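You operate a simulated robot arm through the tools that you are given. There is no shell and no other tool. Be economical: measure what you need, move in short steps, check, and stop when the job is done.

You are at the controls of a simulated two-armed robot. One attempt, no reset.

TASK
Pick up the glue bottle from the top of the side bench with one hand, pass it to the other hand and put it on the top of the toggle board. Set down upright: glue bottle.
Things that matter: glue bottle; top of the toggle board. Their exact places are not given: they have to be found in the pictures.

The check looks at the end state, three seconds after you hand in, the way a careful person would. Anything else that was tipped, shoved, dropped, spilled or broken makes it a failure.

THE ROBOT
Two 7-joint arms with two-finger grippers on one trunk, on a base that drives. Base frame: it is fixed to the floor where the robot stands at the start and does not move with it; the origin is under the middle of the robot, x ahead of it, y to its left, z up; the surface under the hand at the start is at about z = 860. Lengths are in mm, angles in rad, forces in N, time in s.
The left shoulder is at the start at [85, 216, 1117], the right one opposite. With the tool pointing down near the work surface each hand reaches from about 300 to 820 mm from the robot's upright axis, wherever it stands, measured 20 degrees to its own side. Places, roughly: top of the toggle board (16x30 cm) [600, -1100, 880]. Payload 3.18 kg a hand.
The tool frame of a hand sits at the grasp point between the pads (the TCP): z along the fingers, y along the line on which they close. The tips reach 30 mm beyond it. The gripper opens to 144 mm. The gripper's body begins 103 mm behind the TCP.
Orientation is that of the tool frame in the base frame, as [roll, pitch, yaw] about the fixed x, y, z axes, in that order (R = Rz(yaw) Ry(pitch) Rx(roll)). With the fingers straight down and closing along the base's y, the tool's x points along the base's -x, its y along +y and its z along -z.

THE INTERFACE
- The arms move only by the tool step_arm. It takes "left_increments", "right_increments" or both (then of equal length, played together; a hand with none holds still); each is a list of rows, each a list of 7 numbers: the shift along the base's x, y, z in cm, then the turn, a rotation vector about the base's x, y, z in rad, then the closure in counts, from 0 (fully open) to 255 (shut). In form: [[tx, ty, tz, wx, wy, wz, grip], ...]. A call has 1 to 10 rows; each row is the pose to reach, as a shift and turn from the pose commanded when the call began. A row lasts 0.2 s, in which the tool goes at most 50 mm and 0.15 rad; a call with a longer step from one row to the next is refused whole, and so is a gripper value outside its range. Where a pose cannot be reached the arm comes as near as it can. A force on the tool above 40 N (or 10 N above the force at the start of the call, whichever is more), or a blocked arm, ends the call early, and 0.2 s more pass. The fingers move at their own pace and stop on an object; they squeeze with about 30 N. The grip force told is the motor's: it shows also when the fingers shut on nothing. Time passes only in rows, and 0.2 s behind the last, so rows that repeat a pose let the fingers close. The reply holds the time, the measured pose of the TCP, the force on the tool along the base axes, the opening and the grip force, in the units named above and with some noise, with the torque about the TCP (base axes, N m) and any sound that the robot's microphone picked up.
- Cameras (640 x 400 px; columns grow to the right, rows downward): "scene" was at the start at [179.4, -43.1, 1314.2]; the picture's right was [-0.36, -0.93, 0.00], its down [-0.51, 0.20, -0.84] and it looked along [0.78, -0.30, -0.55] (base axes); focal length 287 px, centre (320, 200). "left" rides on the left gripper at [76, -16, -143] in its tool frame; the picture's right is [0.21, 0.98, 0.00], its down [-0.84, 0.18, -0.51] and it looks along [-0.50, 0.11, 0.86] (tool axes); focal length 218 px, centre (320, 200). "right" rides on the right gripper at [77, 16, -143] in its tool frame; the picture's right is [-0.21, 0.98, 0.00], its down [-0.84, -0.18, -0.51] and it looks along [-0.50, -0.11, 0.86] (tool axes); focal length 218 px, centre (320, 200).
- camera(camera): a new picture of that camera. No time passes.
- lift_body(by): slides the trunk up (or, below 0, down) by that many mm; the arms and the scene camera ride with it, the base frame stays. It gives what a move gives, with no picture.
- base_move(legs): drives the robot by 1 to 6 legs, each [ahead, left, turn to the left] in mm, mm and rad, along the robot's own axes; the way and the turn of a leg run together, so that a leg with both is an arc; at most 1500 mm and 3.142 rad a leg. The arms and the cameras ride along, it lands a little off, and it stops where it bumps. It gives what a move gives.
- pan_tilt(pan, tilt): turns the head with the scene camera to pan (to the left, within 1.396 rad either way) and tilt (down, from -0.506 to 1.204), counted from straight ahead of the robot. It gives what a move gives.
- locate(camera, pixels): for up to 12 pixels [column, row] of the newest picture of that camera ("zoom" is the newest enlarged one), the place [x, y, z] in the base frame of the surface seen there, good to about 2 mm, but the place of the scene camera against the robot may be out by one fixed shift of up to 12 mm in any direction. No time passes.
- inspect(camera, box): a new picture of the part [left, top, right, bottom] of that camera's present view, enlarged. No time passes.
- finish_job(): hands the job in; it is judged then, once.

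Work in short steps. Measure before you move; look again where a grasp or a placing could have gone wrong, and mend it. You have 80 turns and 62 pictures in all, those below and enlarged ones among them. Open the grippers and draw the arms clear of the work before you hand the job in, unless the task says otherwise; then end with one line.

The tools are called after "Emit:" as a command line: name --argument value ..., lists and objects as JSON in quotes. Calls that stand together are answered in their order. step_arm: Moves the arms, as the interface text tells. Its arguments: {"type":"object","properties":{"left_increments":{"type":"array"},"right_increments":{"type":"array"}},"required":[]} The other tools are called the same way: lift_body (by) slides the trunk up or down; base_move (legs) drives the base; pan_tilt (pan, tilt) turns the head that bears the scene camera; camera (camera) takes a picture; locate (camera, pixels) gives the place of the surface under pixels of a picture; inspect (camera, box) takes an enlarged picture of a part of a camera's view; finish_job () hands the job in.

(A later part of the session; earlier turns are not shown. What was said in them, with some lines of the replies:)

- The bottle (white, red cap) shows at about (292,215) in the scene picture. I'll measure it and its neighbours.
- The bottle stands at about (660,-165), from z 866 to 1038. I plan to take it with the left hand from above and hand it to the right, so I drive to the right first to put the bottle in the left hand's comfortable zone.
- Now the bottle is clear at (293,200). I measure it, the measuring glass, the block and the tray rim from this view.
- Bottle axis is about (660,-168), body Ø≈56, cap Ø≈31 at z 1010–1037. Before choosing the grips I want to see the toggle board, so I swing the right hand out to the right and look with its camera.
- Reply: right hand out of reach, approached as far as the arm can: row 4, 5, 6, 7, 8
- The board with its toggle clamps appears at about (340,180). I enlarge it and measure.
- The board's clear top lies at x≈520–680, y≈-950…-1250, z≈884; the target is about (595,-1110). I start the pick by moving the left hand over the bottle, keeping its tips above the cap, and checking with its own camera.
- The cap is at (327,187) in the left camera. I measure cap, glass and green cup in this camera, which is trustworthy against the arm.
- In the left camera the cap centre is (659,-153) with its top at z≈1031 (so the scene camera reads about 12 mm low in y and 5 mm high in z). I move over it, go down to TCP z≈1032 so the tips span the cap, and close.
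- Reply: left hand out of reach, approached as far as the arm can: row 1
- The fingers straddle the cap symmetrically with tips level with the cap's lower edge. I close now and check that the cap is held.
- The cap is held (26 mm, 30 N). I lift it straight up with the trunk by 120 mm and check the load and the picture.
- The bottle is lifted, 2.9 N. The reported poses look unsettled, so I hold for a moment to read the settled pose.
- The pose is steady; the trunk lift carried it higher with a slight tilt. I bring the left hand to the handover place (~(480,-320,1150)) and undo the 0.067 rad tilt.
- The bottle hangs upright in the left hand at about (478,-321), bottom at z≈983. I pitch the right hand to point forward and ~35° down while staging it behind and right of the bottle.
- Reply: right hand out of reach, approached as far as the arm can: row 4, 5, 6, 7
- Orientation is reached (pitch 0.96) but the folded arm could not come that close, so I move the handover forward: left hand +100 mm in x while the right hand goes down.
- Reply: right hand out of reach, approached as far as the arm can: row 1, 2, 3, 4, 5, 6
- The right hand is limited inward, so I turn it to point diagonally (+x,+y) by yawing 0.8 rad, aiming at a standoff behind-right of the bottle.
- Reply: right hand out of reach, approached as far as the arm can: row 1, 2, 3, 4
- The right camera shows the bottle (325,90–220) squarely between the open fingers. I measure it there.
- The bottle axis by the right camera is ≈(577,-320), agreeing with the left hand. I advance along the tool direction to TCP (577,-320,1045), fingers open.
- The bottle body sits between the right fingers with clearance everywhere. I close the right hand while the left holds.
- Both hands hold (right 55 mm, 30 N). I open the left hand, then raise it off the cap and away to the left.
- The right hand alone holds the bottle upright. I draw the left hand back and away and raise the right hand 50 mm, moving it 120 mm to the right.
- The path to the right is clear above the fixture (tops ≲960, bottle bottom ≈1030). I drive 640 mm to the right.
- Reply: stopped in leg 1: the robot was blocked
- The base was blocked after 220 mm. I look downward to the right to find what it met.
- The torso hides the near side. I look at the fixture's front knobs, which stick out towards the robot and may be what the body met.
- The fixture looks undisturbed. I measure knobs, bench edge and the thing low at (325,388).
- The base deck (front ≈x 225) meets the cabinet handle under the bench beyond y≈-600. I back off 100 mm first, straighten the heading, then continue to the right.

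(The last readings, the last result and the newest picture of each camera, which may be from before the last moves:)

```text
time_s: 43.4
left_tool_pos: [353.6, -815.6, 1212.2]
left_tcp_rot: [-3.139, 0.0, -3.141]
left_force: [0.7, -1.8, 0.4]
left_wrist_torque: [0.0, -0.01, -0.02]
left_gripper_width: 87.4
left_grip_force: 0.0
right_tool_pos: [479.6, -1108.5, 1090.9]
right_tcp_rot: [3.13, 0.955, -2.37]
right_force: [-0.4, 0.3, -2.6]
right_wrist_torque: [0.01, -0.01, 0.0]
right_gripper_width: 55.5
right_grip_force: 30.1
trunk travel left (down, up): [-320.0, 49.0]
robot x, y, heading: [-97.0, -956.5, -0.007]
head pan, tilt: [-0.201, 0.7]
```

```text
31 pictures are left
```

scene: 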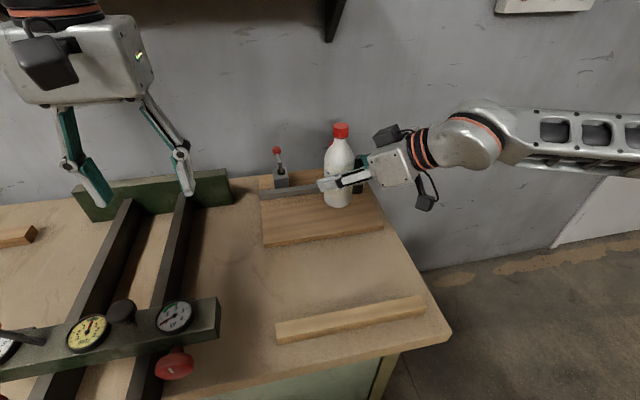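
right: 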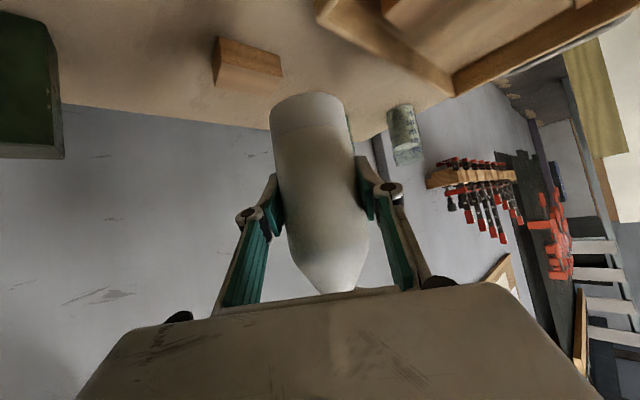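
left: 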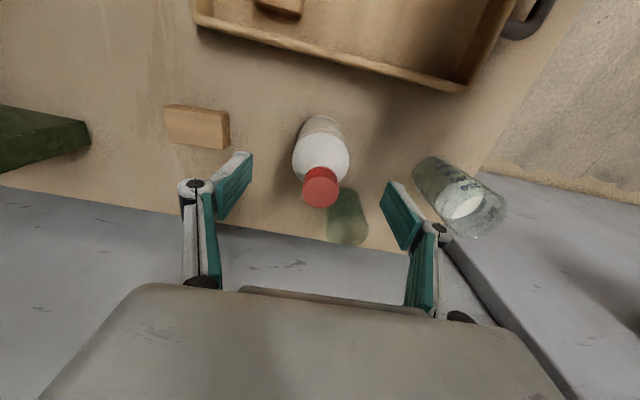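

The bottle is now near the board. I measure the board edges, the bar and the bottle.

Emit:
locate --camera "scene" --pixels '[[265, 241], [382, 225], [264, 200], [300, 195], [300, 189], [300, 225], [350, 225], [365, 205], [282, 180], [340, 128], [337, 185], [337, 200]]'

Emit:
inspect --camera "scene" --box '[240, 110, 420, 260]'

```text
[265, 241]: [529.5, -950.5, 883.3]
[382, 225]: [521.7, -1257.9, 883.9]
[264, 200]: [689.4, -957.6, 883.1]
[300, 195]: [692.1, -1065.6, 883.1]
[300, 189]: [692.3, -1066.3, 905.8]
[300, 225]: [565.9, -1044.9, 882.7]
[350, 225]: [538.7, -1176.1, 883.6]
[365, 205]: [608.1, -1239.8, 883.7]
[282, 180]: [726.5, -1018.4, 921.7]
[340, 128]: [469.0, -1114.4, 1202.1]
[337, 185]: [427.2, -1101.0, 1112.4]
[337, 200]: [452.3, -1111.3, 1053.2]
```

```text
2.67 times, centred on (330, 185) of scene
```

zoom: 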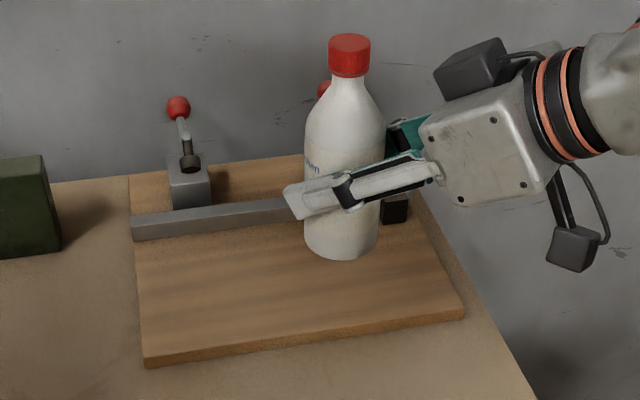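

Free board top: x≈525–692, y≈-940…-1245, true z≈878. I bring the bottle over (590,-1097), then down to about 45 mm above contact.

Emit:
step_arm --right_increments '[[2.5, 0.2, 0, 0, 0, 0, 255], [5, 0.4, 0, 0, 0, 0, 255], [7.5, 0.6, 0, 0, 0, 0, 255], [10, 0.9, -1, 0, 0, 0, 255], [11, 1.1, -3, 0, 0, 0, 255], [11, 1.1, -6, 0, 0, 0, 255], [11, 1.1, -8.5, 0, 0, 0, 255], [11, 1.1, -10.5, 0, 0, 0, 255], [11, 1.1, -10.5, 0, 0, 0, 255]]'

Emit:
inspect --camera "scene" --box '[240, 110, 420, 260]'

```text
time_s: 45.4
left_tool_pos: [353.9, -817.0, 1213.0]
left_tcp_rot: [-3.141, 0.0, 3.141]
left_force: [-0.3, 0.5, 0.5]
left_wrist_torque: [0.0, 0.01, -0.02]
left_gripper_width: 87.4
left_grip_force: 0.1
right_tool_pos: [589.7, -1097.8, 984.4]
right_tcp_rot: [3.132, 0.959, -2.367]
right_force: [0.0, -0.9, -2.8]
right_wrist_torque: [-0.01, 0.0, 0.0]
right_gripper_width: 55.4
right_grip_force: 30.4
trunk travel left (down, up): [-320.0, 49.0]
robot x, y, heading: [-96.2, -954.7, -0.007]
head pan, tilt: [-0.201, 0.7]
```

```text
2.67 times, centred on (330, 185) of scene
```

zoom: 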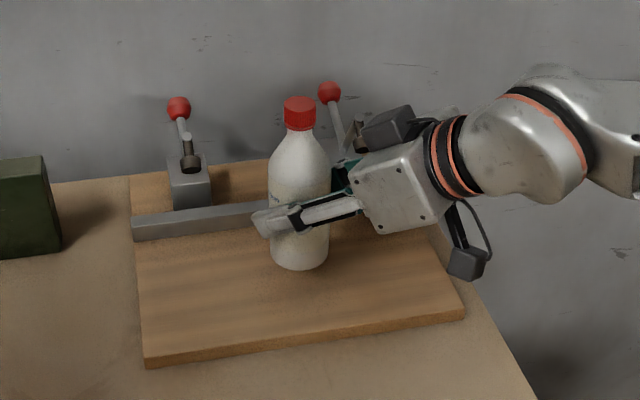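

All clear. I descend to about 3 mm above the expected contact (TCP 942), then creep in 1.5 mm steps watching the force.

Emit:
step_arm --right_increments '[[0, 0, -1.5, 0, 0, 0, 255], [0, 0, -3, 0, 0, 0, 255], [0, 0, -3.8, 0, 0, 0, 255], [0, 0, -3.9, 0, 0, 0, 255], [0, 0, -4.0, 0, 0, 0, 255], [0, 0, -4.0, 0, 0, 0, 255]]'

Emit:
inspect --camera "scene" --box '[240, 130, 400, 260]'

```text
time_s: 46.8
left_tool_pos: [354.3, -815.9, 1212.4]
left_tcp_rot: [3.141, 0.0, 3.14]
left_force: [-0.3, 0.4, -0.3]
left_wrist_torque: [-0.03, 0.0, 0.04]
left_gripper_width: 87.6
left_grip_force: 0.1
right_tool_pos: [588.1, -1095.5, 946.5]
right_tcp_rot: [3.13, 0.957, -2.368]
right_force: [0.9, -0.4, -2.8]
right_wrist_torque: [0.03, 0.01, 0.03]
right_gripper_width: 55.8
right_grip_force: 30.4
trunk travel left (down, up): [-320.0, 49.0]
robot x, y, heading: [-95.2, -953.8, -0.01]
head pan, tilt: [-0.201, 0.7]
```

```text
3.08 times, centred on (320, 195) of scene
```

zoom: 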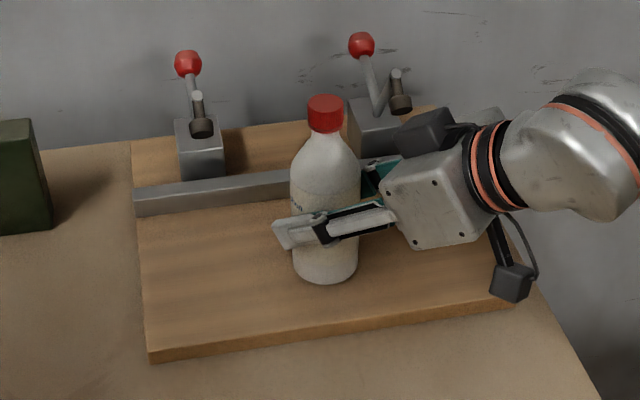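

Still hanging free (-2.8 N) at TCP 946.5. I creep down in small steps.

Emit:
step_arm --right_increments '[[0, 0, -0.1, 0, 0, 0, 255], [0, 0, -0.2, 0, 0, 0, 255], [0, 0, -0.3, 0, 0, 0, 255], [0, 0, -0.3, 0, 0, 0, 255]]'

```text
time_s: 47.8
left_tool_pos: [353.4, -816.9, 1212.0]
left_tcp_rot: [-3.138, 0.0, 3.14]
left_force: [0.2, 0.1, -0.3]
left_wrist_torque: [-0.01, 0.02, 0.01]
left_gripper_width: 87.4
left_grip_force: 0.0
right_tool_pos: [589.4, -1097.6, 942.6]
right_tcp_rot: [3.131, 0.96, -2.366]
right_force: [1.6, -0.3, -2.6]
right_wrist_torque: [-0.01, 0.01, -0.02]
right_gripper_width: 55.5
right_grip_force: 29.3
trunk travel left (down, up): [-320.0, 49.0]
robot x, y, heading: [-96.8, -955.2, -0.007]
head pan, tilt: [-0.201, 0.7]
```

No contact yet at 942.6; I continue.

Emit:
step_arm --right_increments '[[0, 0, -0.1, 0, 0, 0, 255], [0, 0, -0.2, 0, 0, 0, 255], [0, 0, -0.2, 0, 0, 0, 255]]'

```text
time_s: 48.6
left_tool_pos: [353.8, -815.9, 1213.5]
left_tcp_rot: [-3.141, 0.0, -3.142]
left_force: [0.4, -0.1, 0.3]
left_wrist_torque: [-0.03, -0.02, 0.01]
left_gripper_width: 87.7
left_grip_force: 0.0
right_tool_pos: [589.6, -1096.3, 943.0]
right_tcp_rot: [3.133, 0.96, -2.366]
right_force: [-0.9, -2.5, 4.6]
right_wrist_torque: [-0.13, -0.16, -0.03]
right_gripper_width: 55.7
right_grip_force: 30.0
trunk travel left (down, up): [-320.0, 49.0]
robot x, y, heading: [-94.1, -957.2, -0.012]
head pan, tilt: [-0.201, 0.7]
```

Force turned to +4.6 N: the bottle stands on the board. I open the right fingers moderately and look.

Emit:
step_arm --right_increments '[[0, 0, 0, 0, 0, 0, 135], [0, 0, 0, 0, 0, 0, 110], [0, 0, 0, 0, 0, 0, 80], [0, 0, 0, 0, 0, 0, 80]]'

Emit:
camera --camera "right"

Emit:
inspect --camera "scene" --box '[240, 130, 400, 260]'

```text
time_s: 49.6
left_tool_pos: [354.1, -816.9, 1212.0]
left_tcp_rot: [-3.139, 0.0, 3.14]
left_force: [0.3, 0.5, -0.4]
left_wrist_torque: [0.01, 0.0, 0.0]
left_gripper_width: 87.3
left_grip_force: 0.1
right_tool_pos: [590.4, -1095.2, 941.9]
right_tcp_rot: [3.129, 0.958, -2.365]
right_force: [-0.1, 0.2, 0.3]
right_wrist_torque: [0.03, 0.04, 0.03]
right_gripper_width: 98.9
right_grip_force: 0.0
trunk travel left (down, up): [-320.0, 49.0]
robot x, y, heading: [-96.2, -954.1, -0.007]
head pan, tilt: [-0.201, 0.7]
```

```text
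27 pictures are left
```

right: 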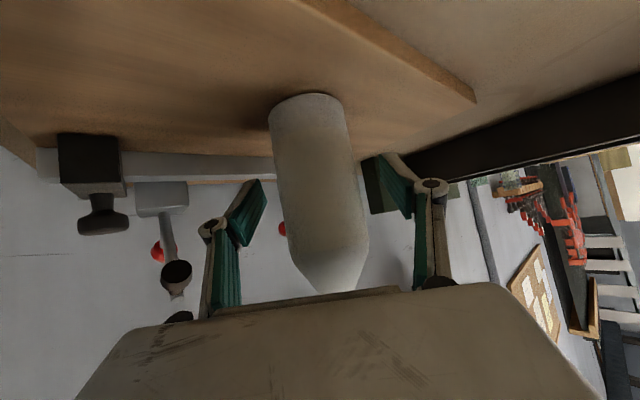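

```text
3.08 times, centred on (320, 195) of scene
```

zoom: 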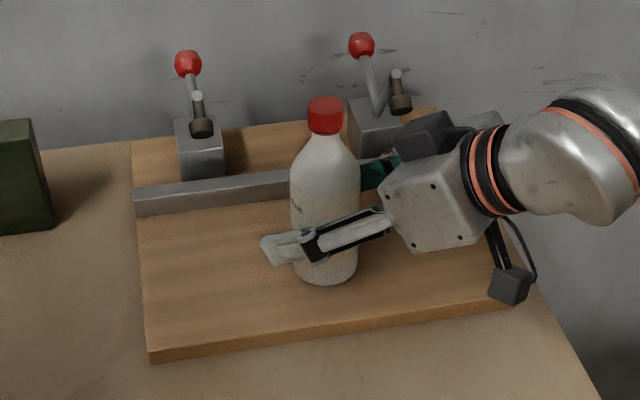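

The bottle stands free on the board between the open fingers. I retreat backwards along the tool axis.

Emit:
step_arm --right_increments '[[-1.1, -1.1, 1.1, 0, 0, 0, 80], [-2.3, -2.3, 2.3, 0, 0, 0, 80], [-4, -4, 4, 0, 0, 0, 80], [-6, -6, 6, 0, 0, 0, 80], [-8, -8, 8, 0, 0, 0, 80], [-10, -10, 10, 0, 0, 0, 40], [-10, -12, 12, 0, 0, 0, 0]]'

Emit:
camera --camera "scene"

```text
time_s: 51.2
left_tool_pos: [355.0, -815.8, 1212.1]
left_tcp_rot: [-3.137, 0.0, -3.14]
left_force: [-0.2, -0.5, -0.1]
left_wrist_torque: [0.02, 0.0, 0.02]
left_gripper_width: 87.5
left_grip_force: 0.1
right_tool_pos: [489.4, -1206.1, 1059.3]
right_tcp_rot: [3.135, 0.963, -2.362]
right_force: [0.7, 0.1, 3.1]
right_wrist_torque: [-0.22, 0.2, 0.05]
right_gripper_width: 144.0
right_grip_force: 0.0
right hand out of reach, approached as far as the arm can: row 7
trunk travel left (down, up): [-320.0, 49.0]
robot x, y, heading: [-98.4, -952.0, -0.005]
head pan, tilt: [-0.201, 0.7]
```

```text
25 pictures are left
```

scene: 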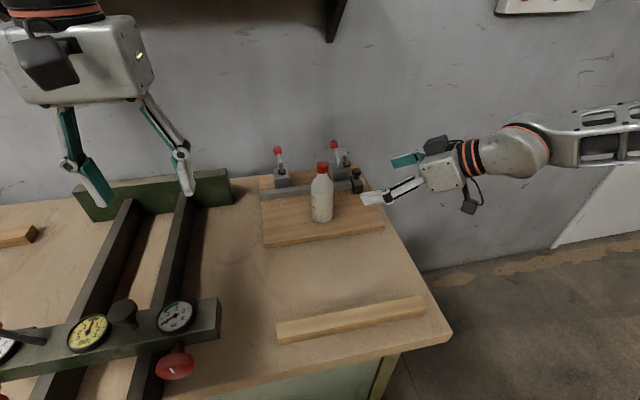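

The bottle stands upright on the board at (322,195), right hand clear. I open the left hand fully and take one last close look.

Emit:
step_arm --left_increments '[[0, 0, 0, 0, 0, 0, 0], [0, 0, 0, 0, 0, 0, 0], [0, 0, 0, 0, 0, 0, 0]]'

Emit:
inspect --camera "scene" --box '[240, 130, 420, 260]'

```text
time_s: 52.0
left_tool_pos: [354.1, -817.1, 1214.0]
left_tcp_rot: [-3.141, 0.0, 3.141]
left_force: [0.2, 1.1, 0.7]
left_wrist_torque: [-0.01, -0.01, 0.01]
left_gripper_width: 144.2
left_grip_force: 0.0
right_tool_pos: [488.9, -1209.8, 1055.1]
right_tcp_rot: [3.13, 0.957, -2.367]
right_force: [1.2, 1.1, 0.5]
right_wrist_torque: [-0.01, -0.01, 0.0]
right_gripper_width: 143.8
right_grip_force: 0.0
trunk travel left (down, up): [-320.0, 49.0]
robot x, y, heading: [-94.4, -957.5, -0.008]
head pan, tilt: [-0.201, 0.7]
```

```text
3.08 times, centred on (330, 195) of scene
```

zoom: 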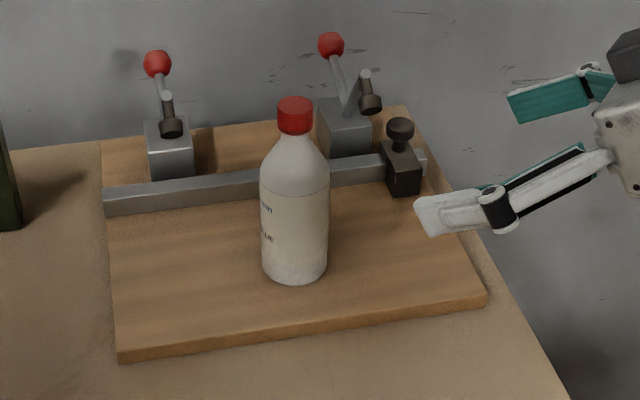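

The bottle is upright on the board, both grippers are open and clear, and nothing else looks disturbed. I hand in.

Emit:
finish_job

```text
The job is handed in.
```

The glue bottle was picked up with the left hand, passed to the right, and set down upright on top of the toggle board. On the way, the base bumped something under the bench (probably a cabinet handle) and was blocked. I backed off and went around, and nothing looked disturbed in the pictures afterwards.
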